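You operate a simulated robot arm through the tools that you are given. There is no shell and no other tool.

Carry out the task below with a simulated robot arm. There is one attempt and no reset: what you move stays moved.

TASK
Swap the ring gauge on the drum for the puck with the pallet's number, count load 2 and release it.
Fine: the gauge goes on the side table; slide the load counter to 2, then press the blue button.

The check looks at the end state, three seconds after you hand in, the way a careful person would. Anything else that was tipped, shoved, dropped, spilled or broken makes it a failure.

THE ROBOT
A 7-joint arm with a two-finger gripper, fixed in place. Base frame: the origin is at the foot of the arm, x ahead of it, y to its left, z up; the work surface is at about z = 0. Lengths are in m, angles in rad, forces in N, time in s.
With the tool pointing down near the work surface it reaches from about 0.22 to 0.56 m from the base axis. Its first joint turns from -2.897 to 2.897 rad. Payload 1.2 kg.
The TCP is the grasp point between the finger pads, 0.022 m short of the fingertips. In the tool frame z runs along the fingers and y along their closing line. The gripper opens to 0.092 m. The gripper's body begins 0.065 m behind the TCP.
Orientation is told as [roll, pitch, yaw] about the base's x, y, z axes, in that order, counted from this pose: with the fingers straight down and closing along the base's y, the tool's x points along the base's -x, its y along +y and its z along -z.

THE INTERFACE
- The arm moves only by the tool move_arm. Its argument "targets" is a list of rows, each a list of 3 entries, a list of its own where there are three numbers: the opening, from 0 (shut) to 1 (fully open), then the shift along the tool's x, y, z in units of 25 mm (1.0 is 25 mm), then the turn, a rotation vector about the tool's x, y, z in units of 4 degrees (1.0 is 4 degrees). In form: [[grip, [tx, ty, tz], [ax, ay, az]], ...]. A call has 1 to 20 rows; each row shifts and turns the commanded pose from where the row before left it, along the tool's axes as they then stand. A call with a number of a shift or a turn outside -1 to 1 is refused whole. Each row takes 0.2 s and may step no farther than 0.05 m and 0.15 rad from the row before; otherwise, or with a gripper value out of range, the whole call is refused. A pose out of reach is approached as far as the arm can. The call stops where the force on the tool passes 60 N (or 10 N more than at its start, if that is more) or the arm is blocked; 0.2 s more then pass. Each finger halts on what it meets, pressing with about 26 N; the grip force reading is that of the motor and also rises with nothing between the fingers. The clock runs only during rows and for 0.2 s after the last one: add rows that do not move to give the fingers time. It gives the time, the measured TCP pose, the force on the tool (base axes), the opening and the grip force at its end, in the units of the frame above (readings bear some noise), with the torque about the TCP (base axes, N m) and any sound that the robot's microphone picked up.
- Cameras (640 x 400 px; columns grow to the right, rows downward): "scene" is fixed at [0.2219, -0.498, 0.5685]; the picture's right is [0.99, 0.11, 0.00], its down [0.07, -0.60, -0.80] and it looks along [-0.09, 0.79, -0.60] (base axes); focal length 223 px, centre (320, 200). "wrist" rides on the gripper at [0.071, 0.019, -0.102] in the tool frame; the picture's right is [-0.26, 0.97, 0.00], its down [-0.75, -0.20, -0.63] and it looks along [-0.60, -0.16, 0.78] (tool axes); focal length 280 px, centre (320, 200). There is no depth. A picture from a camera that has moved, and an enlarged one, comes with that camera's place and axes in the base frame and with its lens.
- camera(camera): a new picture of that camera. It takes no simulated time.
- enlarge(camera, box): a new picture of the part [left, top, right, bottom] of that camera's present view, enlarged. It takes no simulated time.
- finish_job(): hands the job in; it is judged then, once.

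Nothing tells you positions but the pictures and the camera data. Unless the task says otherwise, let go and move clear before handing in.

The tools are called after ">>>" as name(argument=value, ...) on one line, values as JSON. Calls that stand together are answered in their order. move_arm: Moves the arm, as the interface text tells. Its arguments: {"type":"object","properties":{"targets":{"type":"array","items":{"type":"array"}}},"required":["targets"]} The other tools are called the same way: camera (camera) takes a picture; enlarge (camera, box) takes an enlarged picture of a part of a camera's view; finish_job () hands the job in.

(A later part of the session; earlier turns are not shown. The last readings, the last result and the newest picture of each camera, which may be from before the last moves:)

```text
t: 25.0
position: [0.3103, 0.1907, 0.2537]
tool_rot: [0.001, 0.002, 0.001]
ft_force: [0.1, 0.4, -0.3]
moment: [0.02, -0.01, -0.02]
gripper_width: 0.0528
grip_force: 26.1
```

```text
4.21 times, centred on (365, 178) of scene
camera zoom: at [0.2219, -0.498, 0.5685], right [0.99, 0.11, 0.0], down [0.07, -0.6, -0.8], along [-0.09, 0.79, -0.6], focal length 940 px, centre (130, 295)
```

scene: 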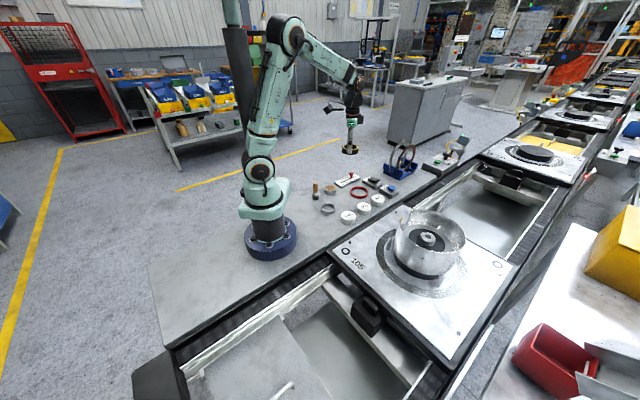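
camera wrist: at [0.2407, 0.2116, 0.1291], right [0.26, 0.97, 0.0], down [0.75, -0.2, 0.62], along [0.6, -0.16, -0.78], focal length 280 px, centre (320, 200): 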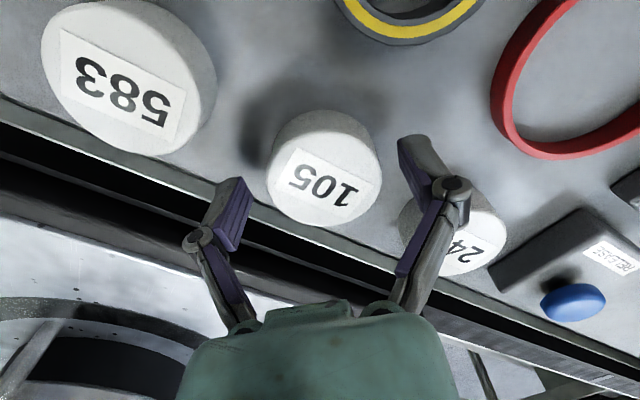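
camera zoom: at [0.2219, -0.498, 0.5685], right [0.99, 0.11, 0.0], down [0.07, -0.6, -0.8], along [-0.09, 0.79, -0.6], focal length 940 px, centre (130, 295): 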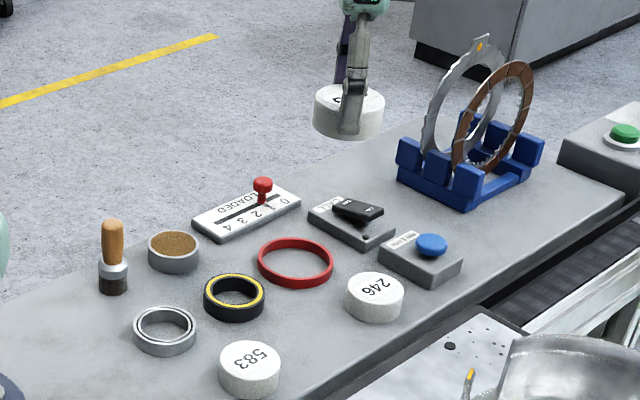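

The puck is held level. I'll carry it at height to just short of the drum, where I can see the spigot past the puck.

>>> move_arm(targets=[[0.3, [-0.36, -0.88, 0], [0, 0, 0]], [0.3, [-0.36, -0.88, 0], [0, 0, 0]], [0.3, [-0.36, -0.88, 0], [0, 0, 0]], [0.3, [-0.36, -0.88, 0], [0, 0, 0]], [0.3, [-0.36, -0.88, 0], [0, 0, 0]], [0.3, [-0.36, -0.88, 0], [0, 0, 0]], [0.3, [-0.36, -0.88, 0], [0, 0, 0]], [0.3, [-0.36, -0.88, 0], [0, 0, 0]], [0.3, [-0.36, -0.88, 0], [0, 0, 0]], [0.3, [-0.36, -0.88, 0], [0, 0, 0]], [0.3, [0, 0, 0], [0, 0, 0]], [0.3, [0, 0, 0], [0, 0, 0]]])

>>> camera(camera="wrist")

>>> enlarge(camera="wrist", box=[200, 0, 440, 150])

>>> camera(camera="scene")

```text
t: 27.6
position: [0.401, -0.0263, 0.2523]
tool_rot: [-0.001, 0.0, 0.002]
ft_force: [0.6, 0.0, -1.2]
moment: [0.02, -0.02, -0.02]
gripper_width: 0.0525
grip_force: 25.7
```

```text
taken
camera wrist: at [0.3302, -0.0076, 0.3546], right [0.26, 0.97, 0.0], down [0.75, -0.2, 0.62], along [0.6, -0.16, -0.78], focal length 280 px, centre (320, 200)
```

wrist: 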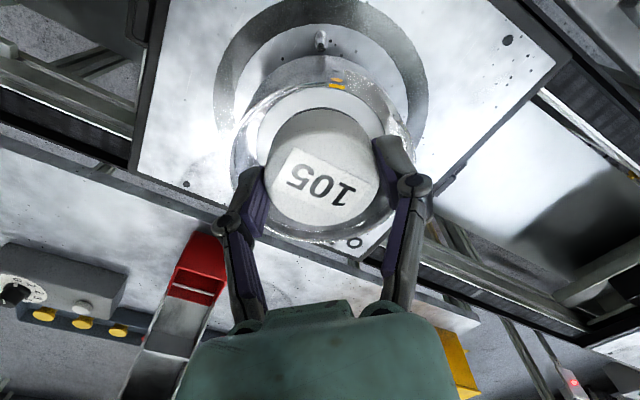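

```text
2.67 times, centred on (320, 75) of wrist
camera zoom: at [0.3302, -0.0076, 0.3546], right [0.26, 0.97, 0.0], down [0.75, -0.2, 0.62], along [0.6, -0.16, -0.78], focal length 748 px, centre (320, 533)
```

zoom: 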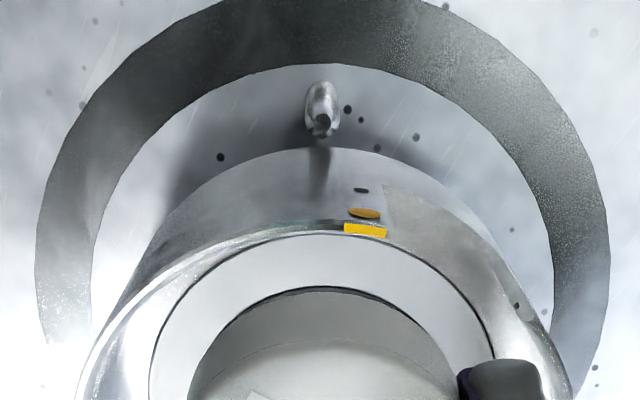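

```text
taken
```

scene: 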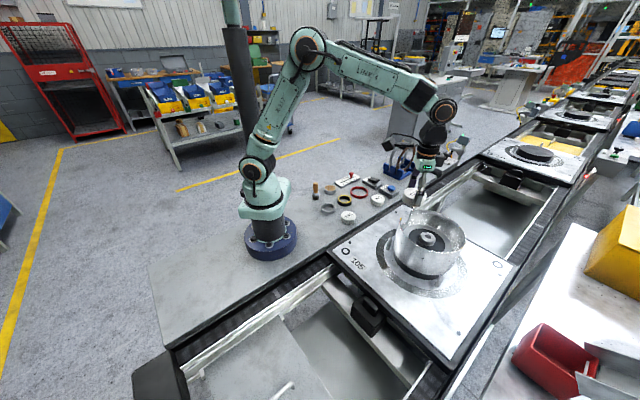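

Position is as expected. Now over the spigot centre (0.467, -0.043) and down to just above contact height (TCP ≈ 0.16).

>>> move_arm(targets=[[0.3, [-0.6525, -0.171, 0], [0, 0, 0]], [0.3, [-0.6525, -0.171, 0], [0, 0, 0]], [0.3, [-0.6525, -0.171, 0], [0, 0, 0]], [0.3, [-0.6525, -0.171, 0], [0, 0, 0]], [0.3, [0, 0, 0.8], [0, 0, 0]], [0.3, [0, 0, 0.8], [0, 0, 0]], [0.3, [0, 0, 0.8], [0, 0, 0]], [0.3, [0, 0, 0.7], [0, 0, 0]], [0.3, [0, 0, 0.3], [0, 0, 0]], [0.3, [0, 0, 0], [0, 0, 0]], [0.3, [0, 0, 0], [0, 0, 0]]])

>>> camera(camera="wrist")

>>> enlarge(camera="scene", box=[390, 200, 470, 250])

```text
t: 30.0
position: [0.4666, -0.0432, 0.1674]
tool_rot: [0.001, 0.0, 0.0]
ft_force: [-0.3, 0.2, -0.4]
moment: [-0.02, 0.01, 0.04]
gripper_width: 0.0527
grip_force: 26.2
```

```text
taken
camera wrist: at [0.396, -0.0253, 0.2698], right [0.26, 0.97, 0.0], down [0.75, -0.2, 0.63], along [0.6, -0.16, -0.78], focal length 280 px, centre (320, 200)
```

wrist: 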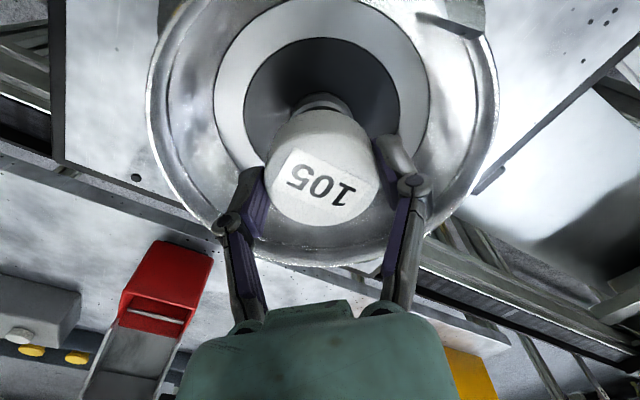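

```text
8.00 times, centred on (430, 225) of scene
camera zoom: at [0.2219, -0.498, 0.5685], right [0.99, 0.11, 0.0], down [0.07, -0.6, -0.8], along [-0.09, 0.79, -0.6], focal length 1785 px, centre (-560, 0)
```

zoom: 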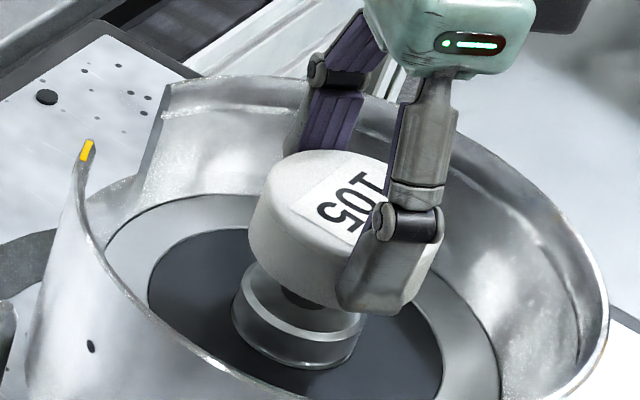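

The puck is centred over the spigot in both views. Lowering in small steps, watching for contact.

>>> move_arm(targets=[[0.3, [0, 0, 0.4], [0, 0, 0]], [0.3, [0, 0, 0.2], [0, 0, 0]], [0.3, [0, 0, 0.08], [0, 0, 0]], [0.3, [0, 0, 0], [0, 0, 0]]])

>>> enlarge(camera="scene", box=[390, 200, 470, 250])

```text
t: 31.0
position: [0.4679, -0.0429, 0.1513]
tool_rot: [0.0, 0.001, 0.0]
ft_force: [-0.1, 0.4, 0.3]
moment: [0.03, -0.01, 0.04]
gripper_width: 0.0525
grip_force: 26.4
```

```text
8.00 times, centred on (430, 225) of scene
camera zoom: at [0.2219, -0.498, 0.5685], right [0.99, 0.11, 0.0], down [0.07, -0.6, -0.8], along [-0.09, 0.79, -0.6], focal length 1785 px, centre (-560, 0)
```

zoom: 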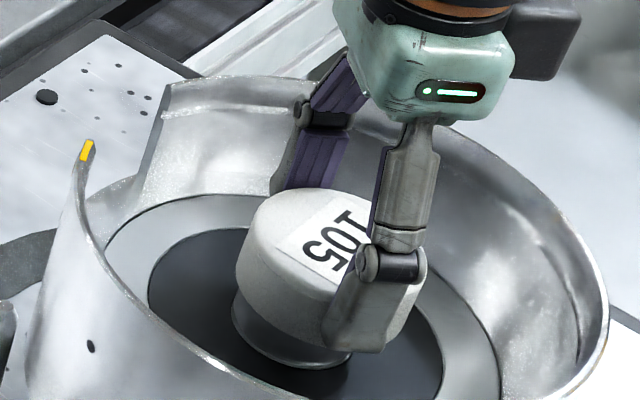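

>>> move_arm(targets=[[0.3, [0, 0, 0.08], [0, 0, 0]], [0.3, [0, 0, 0.04], [0, 0, 0]], [0.3, [0, 0, 0], [0, 0, 0]]])

```text
t: 31.8
position: [0.4672, -0.043, 0.1474]
tool_rot: [0.0, -0.003, 0.0]
ft_force: [-2.8, 0.0, 9.4]
moment: [0.03, 0.2, 0.02]
gripper_width: 0.0529
grip_force: 25.7
```

>>> enlarge(camera="scene", box=[398, 210, 462, 250])

>>> enlarge(camera="wrist", box=[200, 40, 440, 240])

```text
10.00 times, centred on (430, 230) of scene
camera zoom: at [0.2219, -0.498, 0.5685], right [0.99, 0.11, 0.0], down [0.07, -0.6, -0.8], along [-0.09, 0.79, -0.6], focal length 2232 px, centre (-780, -100)
```

zoom: 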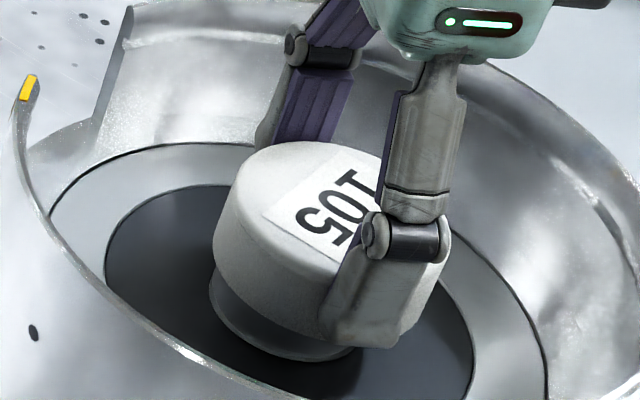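

```text
2.00 times, centred on (320, 140) of wrist
camera zoom: at [0.3965, -0.025, 0.2494], right [0.26, 0.97, 0.0], down [0.75, -0.2, 0.63], along [0.6, -0.16, -0.78], focal length 561 px, centre (320, 320)
```

zoom: 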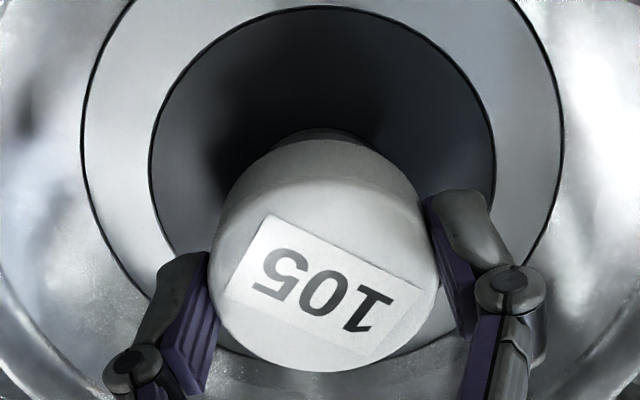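

Contact came at the spigot's top height, and the pictures plus the torque suggest the puck sits 3–4 mm too far in +x. I'll raise slightly, shift by about -3.3 mm in x, and lower again.

>>> move_arm(targets=[[0.3, [0, 0, -0.16], [0, 0, 0]], [0.3, [0.13, 0, 0], [0, 0, 0]], [0.3, [0, 0, 0], [0, 0, 0]], [0.3, [0, 0, 0.08], [0, 0, 0]], [0.3, [0, 0, 0.08], [0, 0, 0]], [0.3, [0, 0, 0], [0, 0, 0]]])

>>> enlarge(camera="scene", box=[398, 210, 462, 250])

>>> enlarge(camera="wrist", box=[200, 40, 440, 240])

```text
t: 33.2
position: [0.4633, -0.0433, 0.1473]
tool_rot: [0.001, 0.002, -0.001]
ft_force: [0.2, 0.0, -0.2]
moment: [0.0, -0.01, -0.01]
gripper_width: 0.0528
grip_force: 26.2
```

```text
10.00 times, centred on (430, 230) of scene
camera zoom: at [0.2219, -0.498, 0.5685], right [0.99, 0.11, 0.0], down [0.07, -0.6, -0.8], along [-0.09, 0.79, -0.6], focal length 2232 px, centre (-780, -100)
```

zoom: 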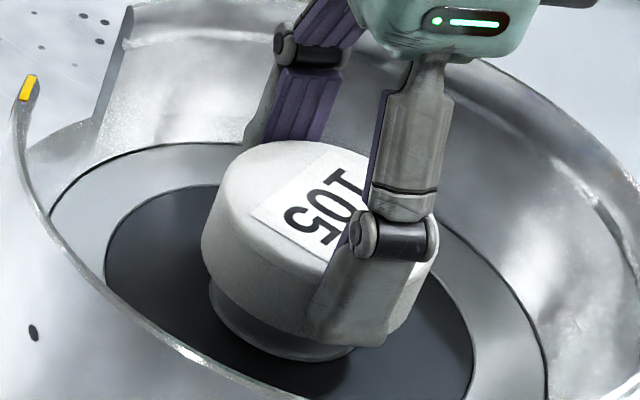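

```text
2.00 times, centred on (320, 140) of wrist
camera zoom: at [0.3935, -0.0252, 0.2496], right [0.26, 0.97, 0.0], down [0.75, -0.2, 0.63], along [0.6, -0.16, -0.78], focal length 561 px, centre (320, 320)
```

zoom: 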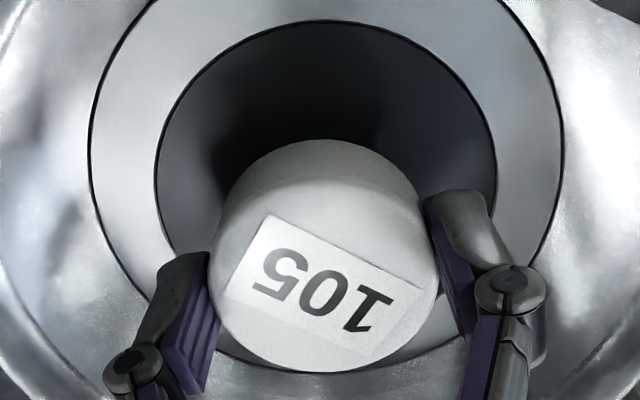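

No contact now at the same height. Continue lowering gently.

>>> move_arm(targets=[[0.3, [0, 0, 0.06], [0, 0, 0]], [0.3, [0, 0, 0.04], [0, 0, 0]], [0.3, [0, 0, 0], [0, 0, 0]]])

```text
t: 34.0
position: [0.4648, -0.0422, 0.1454]
tool_rot: [0.0, 0.001, 0.0]
ft_force: [0.5, 0.3, -0.9]
moment: [-0.01, -0.03, 0.03]
gripper_width: 0.0529
grip_force: 26.4
```

>>> move_arm(targets=[[0.3, [0, 0, 0.06], [0, 0, 0]], [0.3, [0, 0, 0.06], [0, 0, 0]], [0.3, [0, 0, 0], [0, 0, 0]]])

>>> enlarge(camera="scene", box=[398, 210, 462, 250])

>>> enlarge(camera="wrist", box=[200, 40, 440, 240])

```text
t: 34.8
position: [0.4646, -0.0428, 0.1432]
tool_rot: [0.0, 0.002, -0.001]
ft_force: [1.1, 0.0, -0.4]
moment: [0.0, -0.01, -0.01]
gripper_width: 0.0527
grip_force: 25.9
```

```text
10.00 times, centred on (430, 230) of scene
camera zoom: at [0.2219, -0.498, 0.5685], right [0.99, 0.11, 0.0], down [0.07, -0.6, -0.8], along [-0.09, 0.79, -0.6], focal length 2232 px, centre (-780, -100)
```

zoom: 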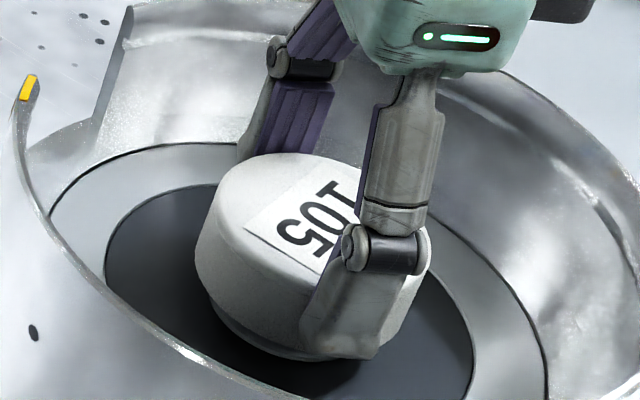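

```text
2.00 times, centred on (320, 140) of wrist
camera zoom: at [0.3933, -0.0246, 0.2443], right [0.26, 0.97, 0.0], down [0.75, -0.2, 0.62], along [0.6, -0.16, -0.78], focal length 561 px, centre (320, 320)
```

zoom: 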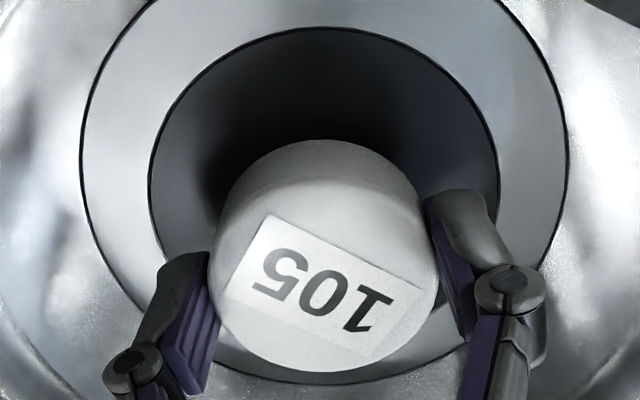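

The puck has a bore and is sliding over the spigot without force. Keep lowering toward the seat.

>>> move_arm(targets=[[0.3, [0, 0, 0.08], [0, 0, 0]], [0.3, [0, 0, 0.08], [0, 0, 0]], [0.3, [0, 0, 0.08], [0, 0, 0]], [0.3, [0, 0, 0], [0, 0, 0]]])

```text
t: 35.8
position: [0.4643, -0.0444, 0.1356]
tool_rot: [-0.001, 0.001, 0.002]
ft_force: [0.0, -0.1, -0.5]
moment: [0.02, 0.0, 0.01]
gripper_width: 0.0527
grip_force: 25.7
```

>>> move_arm(targets=[[0.3, [0, 0, 0.04], [0, 0, 0]], [0.3, [0, 0, 0.03], [0, 0, 0]], [0.3, [0, 0, 0], [0, 0, 0]]])

>>> enlarge(camera="scene", box=[398, 210, 462, 250])

```text
t: 36.6
position: [0.4638, -0.0438, 0.1336]
tool_rot: [0.001, 0.0, 0.0]
ft_force: [0.2, -0.6, -1.4]
moment: [0.03, -0.01, -0.02]
gripper_width: 0.0523
grip_force: 26.3
```

```text
10.00 times, centred on (430, 230) of scene
camera zoom: at [0.2219, -0.498, 0.5685], right [0.99, 0.11, 0.0], down [0.07, -0.6, -0.8], along [-0.09, 0.79, -0.6], focal length 2232 px, centre (-780, -100)
```

zoom: 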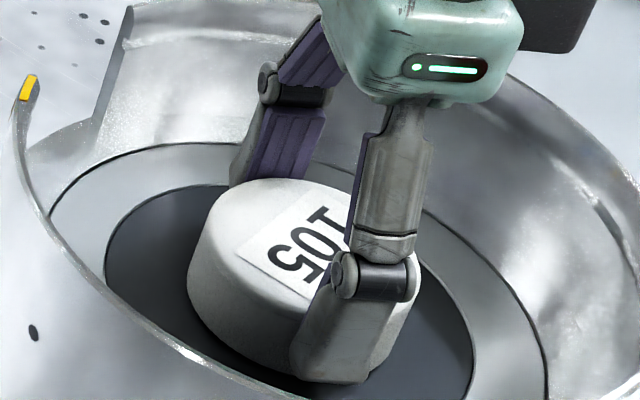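

>>> move_arm(targets=[[0.3, [0, 0, 0.04], [0, 0, 0]], [0.3, [0, 0, 0], [0, 0, 0]]])

```text
t: 37.2
position: [0.4636, -0.0438, 0.1323]
tool_rot: [0.002, 0.001, 0.002]
ft_force: [-0.3, 1.2, 0.6]
moment: [-0.02, 0.03, -0.02]
gripper_width: 0.0529
grip_force: 26.1
```

>>> move_arm(targets=[[0.3, [0, 0, 0.04], [0, 0, 0]], [0.3, [0, 0, 0], [0, 0, 0]]])

```text
t: 37.8
position: [0.4635, -0.0432, 0.1323]
tool_rot: [-0.001, -0.004, 0.001]
ft_force: [-1.2, 0.4, 6.8]
moment: [0.02, 0.0, 0.02]
gripper_width: 0.0525
grip_force: 25.7
```

Seated: contact at TCP z 0.1323 with ~7 N. Release and rise straight up.

>>> move_arm(targets=[[0.6, [0, 0, 0], [0, 0, 0]], [0.68, [0, 0, 0], [0, 0, 0]], [0.78, [0, 0, 0], [0, 0, 0]], [0.78, [0, 0, 0], [0, 0, 0]], [0.78, [0, 0, -0.3], [0, 0, 0]], [0.78, [0, 0, -0.6], [0, 0, 0]], [0.78, [0, 0, -0.9], [0, 0, 0]], [0.78, [0, 0, -0.9], [0, 0, 0]], [0.78, [0, 0, -0.9], [0, 0, 0]], [0.78, [0, 0, -0.9], [0, 0, 0]]])

>>> camera(camera="wrist")

>>> enlarge(camera="scene", box=[370, 180, 490, 255])

```text
t: 40.0
position: [0.4643, -0.0439, 0.2452]
tool_rot: [0.0, 0.002, 0.001]
ft_force: [-0.3, -0.6, -1.0]
moment: [-0.05, 0.01, 0.03]
gripper_width: 0.0718
grip_force: 0.1
```

```text
taken
camera wrist: at [0.3935, -0.0262, 0.3466], right [0.26, 0.97, 0.0], down [0.75, -0.2, 0.62], along [0.6, -0.16, -0.78], focal length 280 px, centre (320, 200)
```

wrist: 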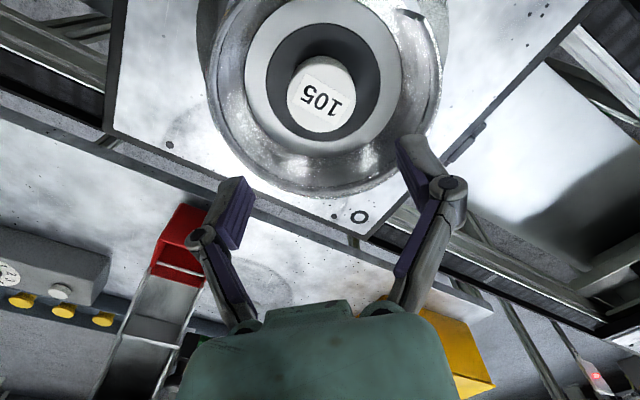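

```text
5.33 times, centred on (430, 218) of scene
camera zoom: at [0.2219, -0.498, 0.5685], right [0.99, 0.11, 0.0], down [0.07, -0.6, -0.8], along [-0.09, 0.79, -0.6], focal length 1190 px, centre (-267, 107)
```

zoom: 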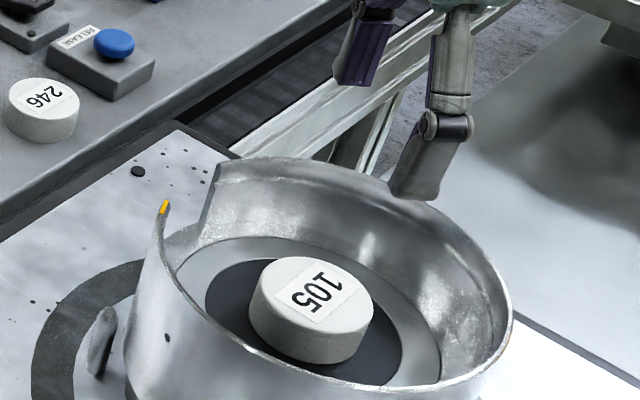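

The puck is seated flat on the drum. Next is the load counter; I'll travel at height to hover near (0.25, 0.40) for a close look at its scale and knob.

>>> move_arm(targets=[[0.78, [0.476, 0.988, 0], [0, 0, 0]], [0.78, [0.476, 0.988, 0], [0, 0, 0]], [0.78, [0.476, 0.988, 0], [0, 0, 0]], [0.78, [0.476, 0.988, 0], [0, 0, 0]], [0.78, [0.476, 0.988, 0], [0, 0, 0]], [0.78, [0.476, 0.988, 0], [0, 0, 0]], [0.78, [0.476, 0.988, 0], [0, 0, 0]], [0.78, [0.476, 0.988, 0], [0, 0, 0]], [0.78, [0.476, 0.988, 0], [0, 0, 0]], [0.78, [0.476, 0.988, 0], [0, 0, 0]], [0.78, [0.476, 0.988, 0], [0, 0, 0]], [0.78, [0.476, 0.988, 0], [0, 0, 0]], [0.78, [0.476, 0.988, 0], [0, 0, 0]], [0.78, [0.476, 0.988, 0], [0, 0, 0]], [0.78, [0.476, 0.988, 0], [0, 0, 0]], [0.78, [0.476, 0.988, 0], [0, 0, 0]], [0.78, [0.476, 0.8, 0], [0, 0, 0]]])

>>> camera(camera="wrist")

>>> camera(camera="scene")

```text
t: 43.6
position: [0.2614, 0.3724, 0.2459]
tool_rot: [0.0, -0.002, 0.0]
ft_force: [-0.6, 0.4, -0.1]
moment: [0.01, 0.02, -0.02]
gripper_width: 0.0717
grip_force: 0.2
```

```text
taken
camera wrist: at [0.1908, 0.3908, 0.3473], right [0.26, 0.97, 0.0], down [0.75, -0.2, 0.63], along [0.6, -0.16, -0.78], focal length 280 px, centre (320, 200)
```

wrist: 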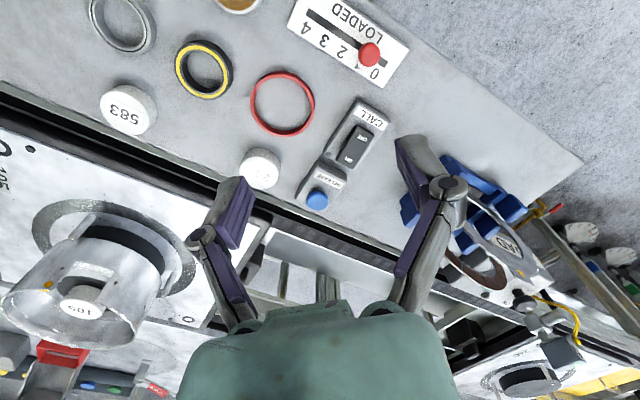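

```text
taken
```

scene: 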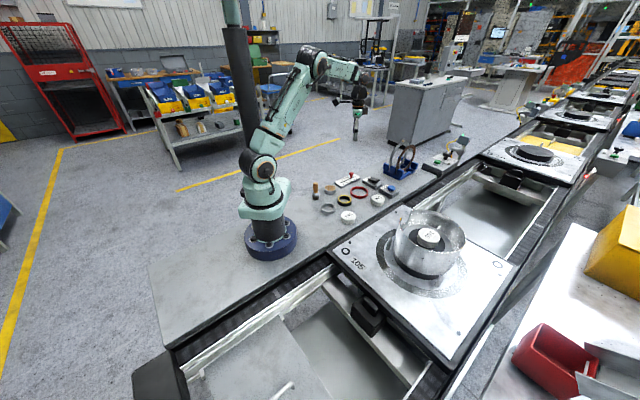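

>>> enlarge(camera="wrist", box=[270, 0, 430, 100])

>>> enlarge(camera="scene", box=[325, 165, 373, 195])

>>> enlarge(camera="wrist", box=[270, 80, 430, 220])

```text
4.00 times, centred on (350, 50) of wrist
camera zoom: at [0.1908, 0.3908, 0.3473], right [0.26, 0.97, 0.0], down [0.75, -0.2, 0.63], along [0.6, -0.16, -0.78], focal length 1122 px, centre (200, 800)
```

zoom: 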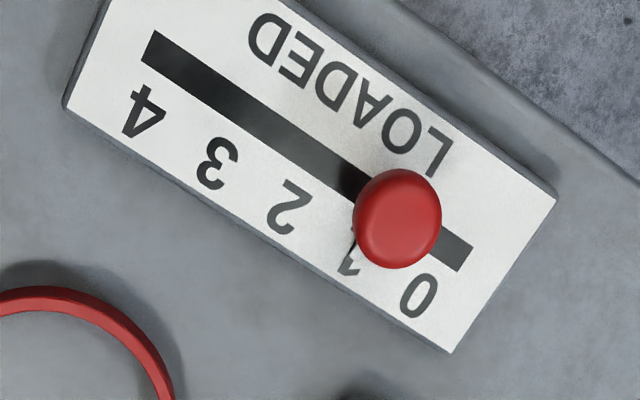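

```text
13.33 times, centred on (349, 180) of scene
camera zoom: at [0.2219, -0.498, 0.5685], right [0.99, 0.11, 0.0], down [0.07, -0.6, -0.8], along [-0.09, 0.79, -0.6], focal length 2976 px, centre (-67, 467)
```

zoom: 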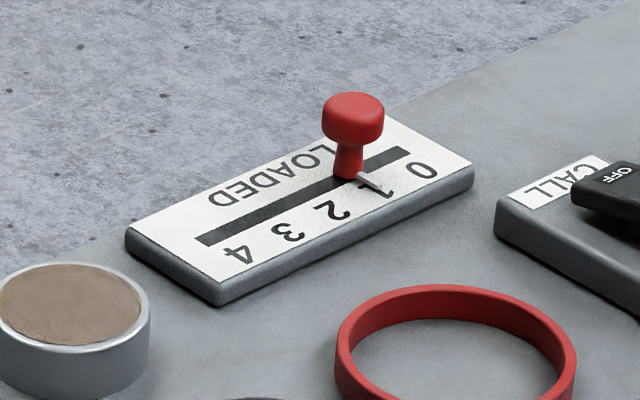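

```text
2.86 times, centred on (350, 150) of wrist
camera zoom: at [0.1908, 0.3908, 0.3473], right [0.26, 0.97, 0.0], down [0.75, -0.2, 0.63], along [0.6, -0.16, -0.78], focal length 801 px, centre (234, 343)
```

zoom: 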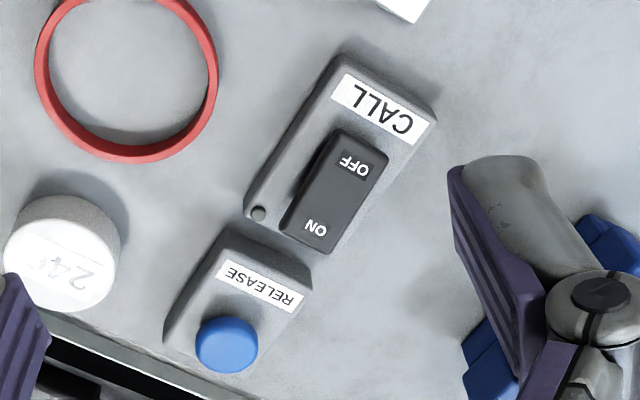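

The slider's pointer is at 1, with digits 22 mm apart; the 2 mark lies at about (0.249, 0.406) and the knob at (0.264, 0.4215). I'll hover over the knob to refine before gripping it.

>>> move_arm(targets=[[0.65, [-0.02, 0.5, 0.6], [0, 0, 0]], [0.6, [-0.02, 0.5, 0.7], [0, 0, 0]], [0.55, [-0.02, 0.5, 0.8], [0, 0, 0]], [0.55, [-0.02, 0.46, 0.8], [0, 0, 0]], [0.55, [0, 0, 0.8], [0, 0, 0]], [0.55, [0, 0, 0.7], [0, 0, 0]], [0.55, [0, 0, 0.3], [0, 0, 0]], [0.55, [0, 0, 0], [0, 0, 0]]])

>>> camera(camera="wrist")

>>> enlarge(camera="wrist", box=[220, 20, 420, 145])

>>> enlarge(camera="scene", box=[317, 150, 381, 195])

```text
t: 45.4
position: [0.2643, 0.4203, 0.1277]
tool_rot: [-0.001, 0.0, 0.0]
ft_force: [-0.8, 0.3, 0.2]
moment: [-0.05, 0.0, -0.01]
gripper_width: 0.0508
grip_force: 0.0
```

```text
taken
camera wrist: at [0.1926, 0.4392, 0.2292], right [0.26, 0.97, 0.0], down [0.75, -0.2, 0.63], along [0.6, -0.16, -0.78], focal length 280 px, centre (320, 200)
```

wrist: 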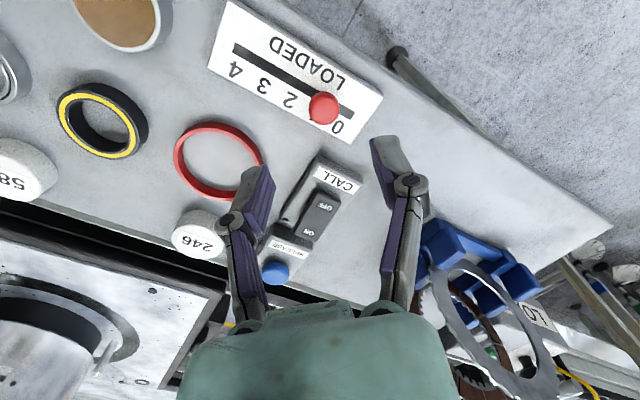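

```text
3.20 times, centred on (320, 82) of wrist
camera zoom: at [0.1926, 0.4392, 0.2292], right [0.26, 0.97, 0.0], down [0.75, -0.2, 0.63], along [0.6, -0.16, -0.78], focal length 897 px, centre (320, 576)
```

zoom: 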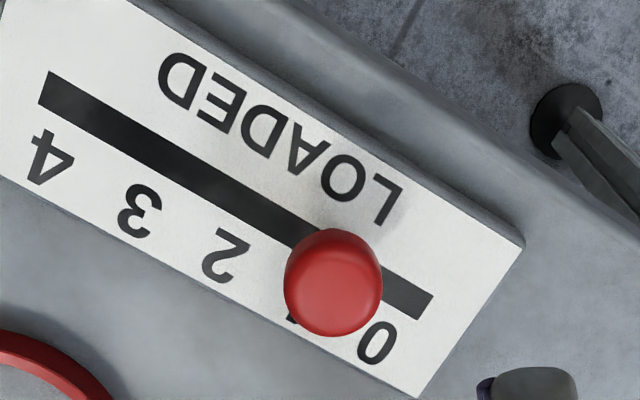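

```text
8.89 times, centred on (349, 172) of scene
camera zoom: at [0.2219, -0.498, 0.5685], right [0.99, 0.11, 0.0], down [0.07, -0.6, -0.8], along [-0.09, 0.79, -0.6], focal length 1984 px, centre (62, 444)
```

zoom: 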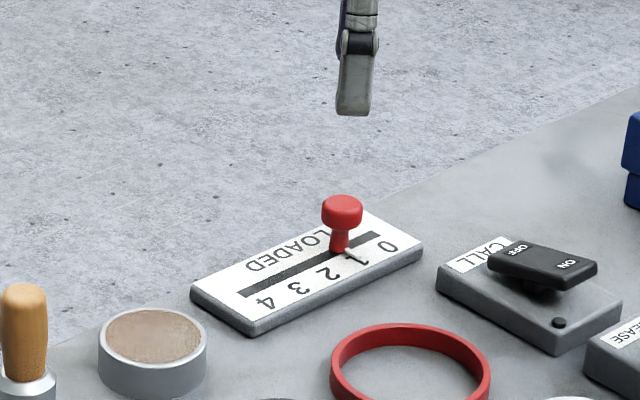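

Knob confirmed at (0.2645, 0.4228), exactly at 1. Descend around it with the fingers straddling the knob head.

>>> move_arm(targets=[[0.55, [0, 0.1, 0.7], [0, 0, 0]], [0.55, [0, 0, 0.8], [0, 0, 0]], [0.55, [0, 0, 0.8], [0, 0, 0]], [0.55, [0, 0, 0.7], [0, 0, 0]], [0.55, [0, 0, 0.4], [0, 0, 0]], [0.55, [0, 0, 0], [0, 0, 0]], [0.55, [0, 0, 0], [0, 0, 0]]])

>>> camera(camera="wrist")

>>> enlarge(camera="scene", box=[325, 160, 373, 195])

```text
t: 47.0
position: [0.2628, 0.4216, 0.0428]
tool_rot: [0.0, 0.0, 0.0]
ft_force: [0.3, 0.5, 0.1]
moment: [0.01, 0.01, 0.03]
gripper_width: 0.0504
grip_force: 0.0
```

```text
taken
camera wrist: at [0.1918, 0.4403, 0.1445], right [0.26, 0.97, 0.0], down [0.75, -0.2, 0.62], along [0.6, -0.16, -0.78], focal length 280 px, centre (320, 200)
```

wrist: 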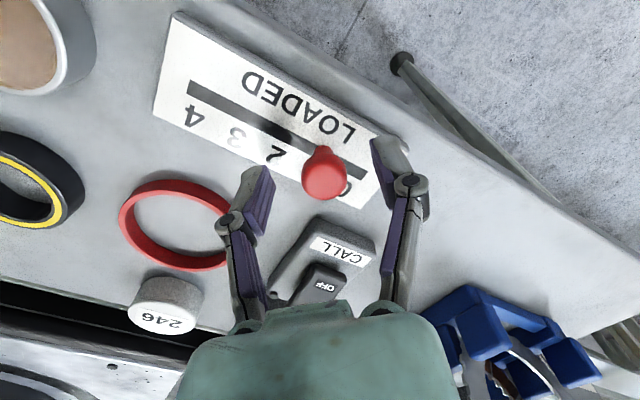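

```text
11.43 times, centred on (349, 178) of scene
camera zoom: at [0.2219, -0.498, 0.5685], right [0.99, 0.11, 0.0], down [0.07, -0.6, -0.8], along [-0.09, 0.79, -0.6], focal length 2550 px, centre (-11, 457)
```

zoom: 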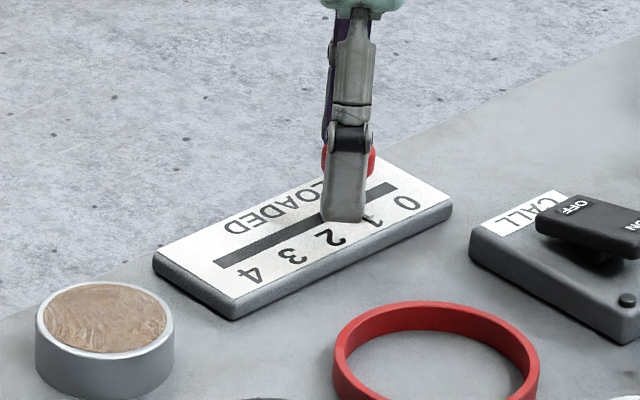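

>>> move_arm(targets=[[0.45, [-0.05, 0.04, 0], [0, 0, 0]], [0.35, [0, 0, 0], [0, 0, 0]], [0.25, [0, 0, 0], [0, 0, 0]], [0.15, [0, 0, 0], [0, 0, 0]], [0.15, [0, 0, 0], [0, 0, 0]]])

>>> enlarge(camera="wrist", box=[150, 0, 470, 220])

>>> enlarge(camera="scene", box=[325, 160, 373, 195])

```text
t: 48.2
position: [0.2638, 0.424, 0.0425]
tool_rot: [0.001, -0.001, 0.001]
ft_force: [0.1, 1.4, 2.5]
moment: [0.02, 0.0, -0.02]
gripper_width: 0.0204
grip_force: 27.9
```

```text
1.82 times, centred on (310, 110) of wrist
camera zoom: at [0.1935, 0.4417, 0.1446], right [0.26, 0.97, 0.0], down [0.75, -0.2, 0.63], along [0.6, -0.16, -0.78], focal length 510 px, centre (338, 364)
```

zoom: 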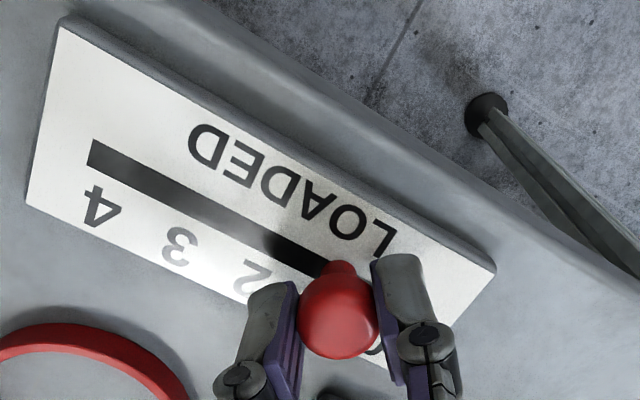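

```text
11.43 times, centred on (349, 178) of scene
camera zoom: at [0.2219, -0.498, 0.5685], right [0.99, 0.11, 0.0], down [0.07, -0.6, -0.8], along [-0.09, 0.79, -0.6], focal length 2550 px, centre (-11, 457)
```

zoom: 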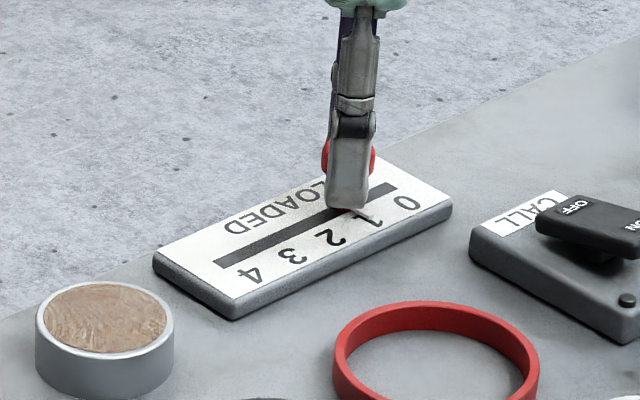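

Knob gripped. Slide it one digit (22 mm) along the slot toward 2 in small steps.

>>> move_arm(targets=[[0.15, [0.12, -0.12, 0], [0, 0, 0]], [0.15, [0.13, -0.13, 0], [0, 0, 0]], [0.15, [0.13, -0.13, 0], [0, 0, 0]], [0.15, [0.13, -0.13, 0], [0, 0, 0]], [0.15, [0.12, -0.12, 0], [0, 0, 0]], [0.15, [0, 0, 0], [0, 0, 0]], [0.15, [0, 0, 0], [0, 0, 0]]])

>>> enlarge(camera="wrist", box=[150, 0, 470, 220])

>>> enlarge(camera="scene", box=[325, 160, 373, 195])

```text
t: 49.8
position: [0.2485, 0.4087, 0.0423]
tool_rot: [0.002, -0.001, 0.001]
ft_force: [2.9, -3.2, 12.5]
moment: [-0.02, -0.05, -0.01]
gripper_width: 0.0207
grip_force: 28.2
```

```text
1.82 times, centred on (310, 110) of wrist
camera zoom: at [0.1779, 0.4261, 0.1444], right [0.26, 0.97, 0.0], down [0.75, -0.2, 0.63], along [0.6, -0.16, -0.78], focal length 510 px, centre (338, 364)
```

zoom: 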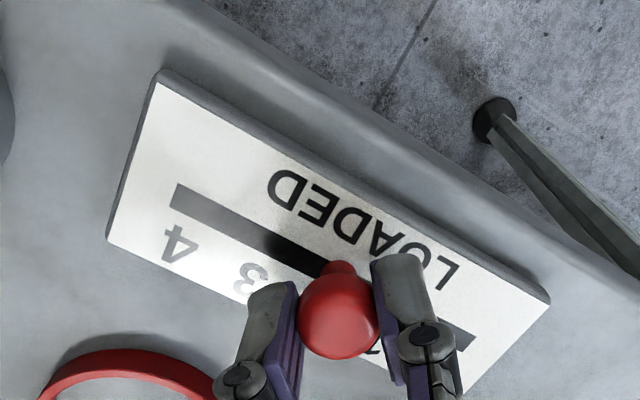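

```text
11.43 times, centred on (349, 178) of scene
camera zoom: at [0.2219, -0.498, 0.5685], right [0.99, 0.11, 0.0], down [0.07, -0.6, -0.8], along [-0.09, 0.79, -0.6], focal length 2550 px, centre (-11, 457)
```

zoom: 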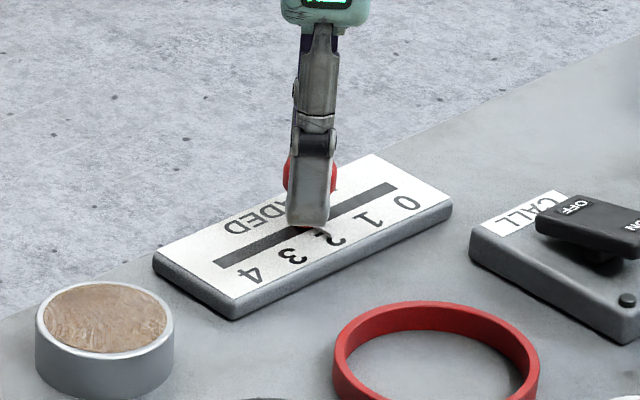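

The pointer appears to be at 2. Release the knob, rise clear, and check.

>>> move_arm(targets=[[0.3, [0, 0, 0], [0, 0, 0]], [0.45, [0, 0, 0], [0, 0, 0]], [0.55, [0, 0, 0], [0, 0, 0]], [0.55, [0, 0, -0.4], [0, 0, 0]], [0.55, [0, 0, -0.8], [0, 0, 0]], [0.55, [0, 0, -0.9], [0, 0, 0]], [0.55, [0, 0, -0.9], [0, 0, 0]], [0.55, [0, 0, -0.9], [0, 0, 0]], [0.55, [0, 0, 0], [0, 0, 0]]])

>>> camera(camera="wrist")

>>> enlarge(camera="wrist", box=[220, 0, 440, 150])

>>> enlarge(camera="scene", box=[325, 165, 373, 195])

```text
t: 51.8
position: [0.2483, 0.4078, 0.141]
tool_rot: [0.001, 0.001, 0.001]
ft_force: [-0.3, -0.7, 0.1]
moment: [-0.01, 0.02, 0.01]
gripper_width: 0.0506
grip_force: 0.0
```

```text
taken
camera wrist: at [0.1775, 0.4262, 0.243], right [0.26, 0.97, 0.0], down [0.75, -0.2, 0.62], along [0.6, -0.16, -0.78], focal length 280 px, centre (320, 200)
```

wrist: 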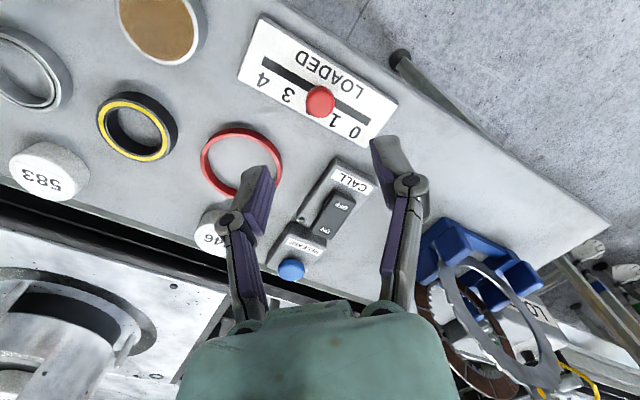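

```text
2.67 times, centred on (330, 75) of wrist
camera zoom: at [0.1775, 0.4262, 0.243], right [0.26, 0.97, 0.0], down [0.75, -0.2, 0.62], along [0.6, -0.16, -0.78], focal length 748 px, centre (293, 533)
```

zoom: 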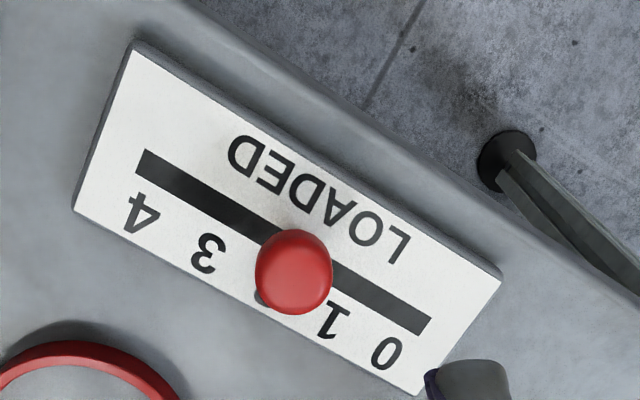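

```text
13.33 times, centred on (349, 180) of scene
camera zoom: at [0.2219, -0.498, 0.5685], right [0.99, 0.11, 0.0], down [0.07, -0.6, -0.8], along [-0.09, 0.79, -0.6], focal length 2976 px, centre (-67, 467)
```

zoom: 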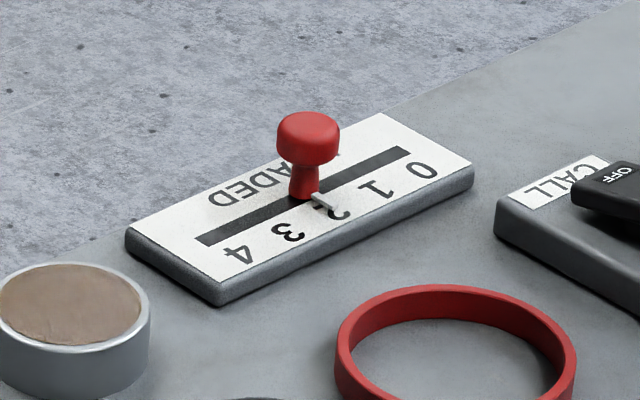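

>>> enlarge(camera="scene", box=[338, 172, 362, 187])

>>> enlarge(camera="wrist", box=[270, 50, 382, 120])

```text
16.00 times, centred on (350, 180) of scene
camera zoom: at [0.2219, -0.498, 0.5685], right [0.99, 0.11, 0.0], down [0.07, -0.6, -0.8], along [-0.09, 0.79, -0.6], focal length 3571 px, centre (-160, 528)
```

zoom: 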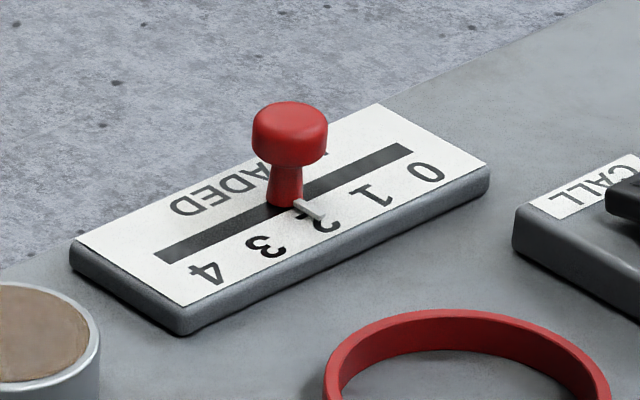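

```text
5.71 times, centred on (326, 85) of wrist
camera zoom: at [0.1775, 0.4262, 0.243], right [0.26, 0.97, 0.0], down [0.75, -0.2, 0.62], along [0.6, -0.16, -0.78], focal length 1602 px, centre (286, 857)
```

zoom: 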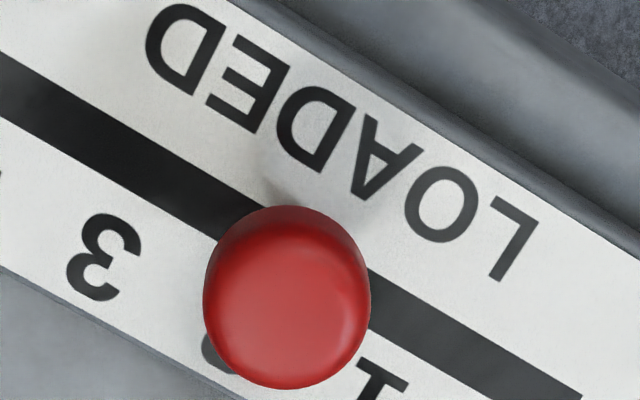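

The pointer now sits on 2 just as it sat on 1 before. Next the blue RELEASE button at about (0.430, 0.323), top near z 0.037; I'll close the fingers and hover above it.

>>> move_arm(targets=[[0.4, [-0.909, -0.4225, 0], [0, 0, 0]], [0.3, [-0.909, -0.4225, 0], [0, 0, 0]], [0.2, [-0.909, -0.4225, 0], [0, 0, 0]], [0.1, [-0.909, -0.4225, 0], [0, 0, 0]], [0, [-0.909, -0.4225, 0], [0, 0, 0]], [0, [-0.909, -0.4225, 0], [0, 0, 0]], [0, [-0.909, -0.4225, 0], [0, 0, 0]], [0, [-0.909, -0.4225, 0], [0, 0, 0]], [0, [0, 0, 0], [0, 0, 0]]])

>>> camera(camera="wrist")

>>> enlarge(camera="wrist", box=[220, 20, 420, 220])

>>> enlarge(camera="scene", box=[350, 140, 430, 205])

```text
t: 53.8
position: [0.4315, 0.3233, 0.1378]
tool_rot: [-0.001, 0.001, 0.002]
ft_force: [-0.2, -0.5, -0.1]
moment: [-0.01, 0.01, -0.03]
gripper_width: 0.0
grip_force: 25.9
```

```text
taken
camera wrist: at [0.3599, 0.3416, 0.2402], right [0.26, 0.97, 0.0], down [0.75, -0.2, 0.63], along [0.6, -0.16, -0.78], focal length 280 px, centre (320, 200)
```

wrist: 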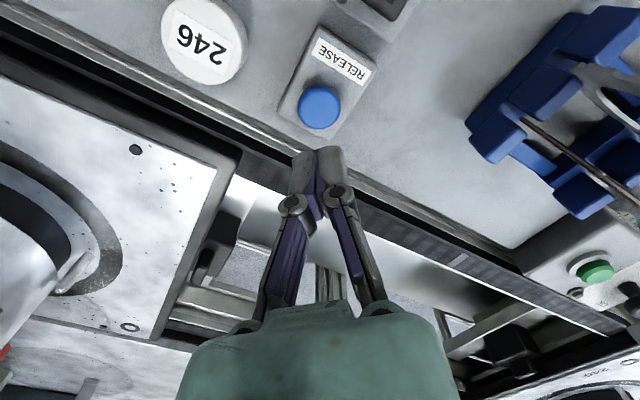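

```text
2.00 times, centred on (320, 120) of wrist
camera zoom: at [0.3599, 0.3416, 0.2402], right [0.26, 0.97, 0.0], down [0.75, -0.2, 0.63], along [0.6, -0.16, -0.78], focal length 561 px, centre (320, 360)
```

zoom: 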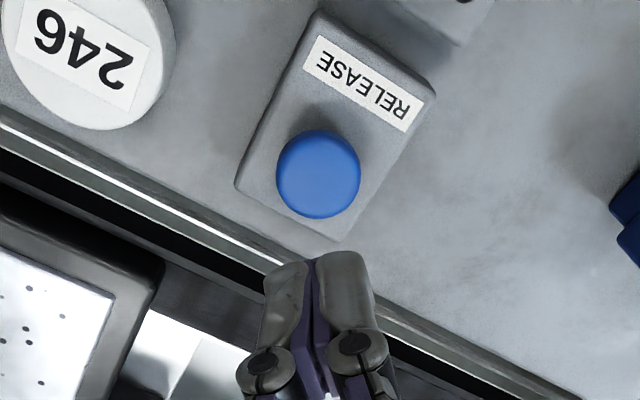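

```text
6.15 times, centred on (390, 172) of scene
camera zoom: at [0.2219, -0.498, 0.5685], right [0.99, 0.11, 0.0], down [0.07, -0.6, -0.8], along [-0.09, 0.79, -0.6], focal length 1373 px, centre (-111, 369)
```

zoom: 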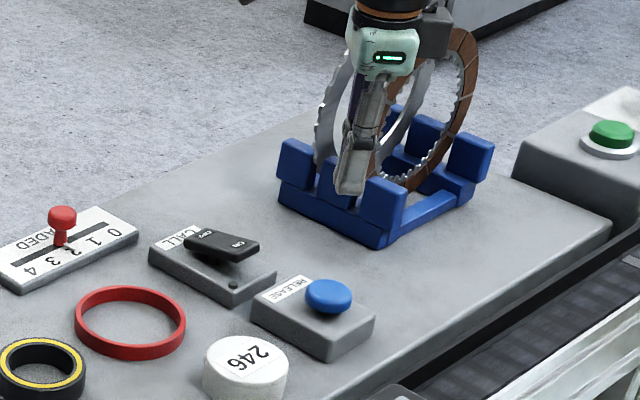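

Fingers closed and nearly over the button; small correction, then down to just above it.

>>> move_arm(targets=[[0, [-0.03, -0.05, 0.7], [0, 0, 0]], [0, [0, 0, 0.8], [0, 0, 0]], [0, [0, 0, 0.6], [0, 0, 0]], [0, [0, 0, 0.3], [0, 0, 0]], [0, [0, 0, 0], [0, 0, 0]]])

>>> camera(camera="wrist")

>>> enlarge(camera="scene", box=[366, 160, 414, 195])

```text
t: 55.0
position: [0.4313, 0.322, 0.0794]
tool_rot: [0.0, -0.002, 0.001]
ft_force: [0.2, -0.2, 0.0]
moment: [0.0, 0.0, -0.03]
gripper_width: 0.0
grip_force: 25.9
```

```text
taken
camera wrist: at [0.3611, 0.3402, 0.1816], right [0.26, 0.97, 0.0], down [0.75, -0.2, 0.62], along [0.6, -0.16, -0.78], focal length 280 px, centre (320, 200)
```

wrist: 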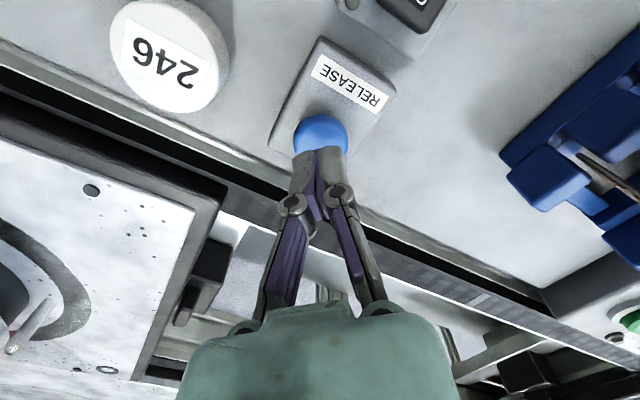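

```text
11.43 times, centred on (390, 178) of scene
camera zoom: at [0.2219, -0.498, 0.5685], right [0.99, 0.11, 0.0], down [0.07, -0.6, -0.8], along [-0.09, 0.79, -0.6], focal length 2550 px, centre (-480, 457)
```

zoom: 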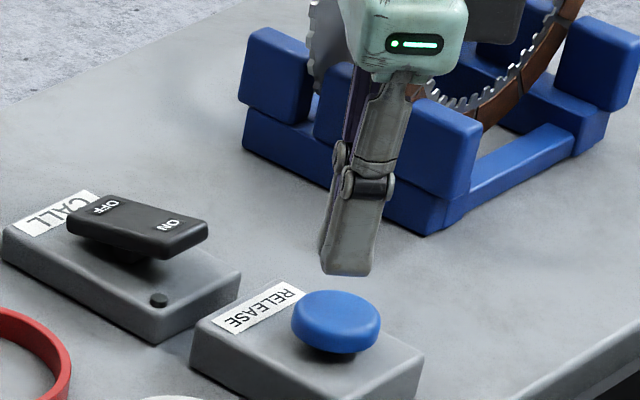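

Well aligned, about 16 mm above the button. Pressing gently in small steps.

>>> move_arm(targets=[[0, [0, 0, 0.2], [0, 0, 0]], [0, [0, 0, 0.2], [0, 0, 0]], [0, [0, 0, 0.16], [0, 0, 0]], [0, [0, 0, 0.08], [0, 0, 0]], [0, [0, 0, 0], [0, 0, 0]]])

```text
t: 56.2
position: [0.4316, 0.3222, 0.0635]
tool_rot: [0.001, 0.001, 0.0]
ft_force: [0.1, -0.6, 0.6]
moment: [-0.01, -0.03, -0.01]
gripper_width: 0.0
grip_force: 26.3
```

>>> move_arm(targets=[[0, [0, 0, 0.08], [0, 0, 0]], [0, [0, 0, 0.08], [0, 0, 0]], [0, [0, 0, 0], [0, 0, 0]]])

```text
t: 57.0
position: [0.431, 0.3226, 0.0592]
tool_rot: [-0.001, 0.001, 0.001]
ft_force: [-0.3, -0.6, 0.5]
moment: [0.02, 0.01, 0.02]
gripper_width: 0.0002
grip_force: 28.0
```

>>> move_arm(targets=[[0, [0, 0, 0.08], [0, 0, 0]], [0, [0, 0, 0.06], [0, 0, 0]], [0, [0, 0, 0], [0, 0, 0]]])

>>> enlarge(camera="scene", box=[366, 160, 414, 195])

```text
t: 57.8
position: [0.4312, 0.3223, 0.0559]
tool_rot: [0.0, -0.001, -0.002]
ft_force: [-0.7, -2.0, 3.2]
moment: [-0.02, 0.06, -0.02]
gripper_width: 0.0062
grip_force: 28.2
```

```text
11.43 times, centred on (390, 178) of scene
camera zoom: at [0.2219, -0.498, 0.5685], right [0.99, 0.11, 0.0], down [0.07, -0.6, -0.8], along [-0.09, 0.79, -0.6], focal length 2550 px, centre (-480, 457)
```

zoom: 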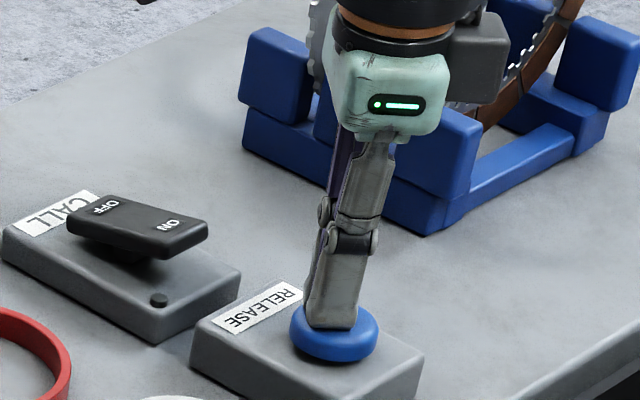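

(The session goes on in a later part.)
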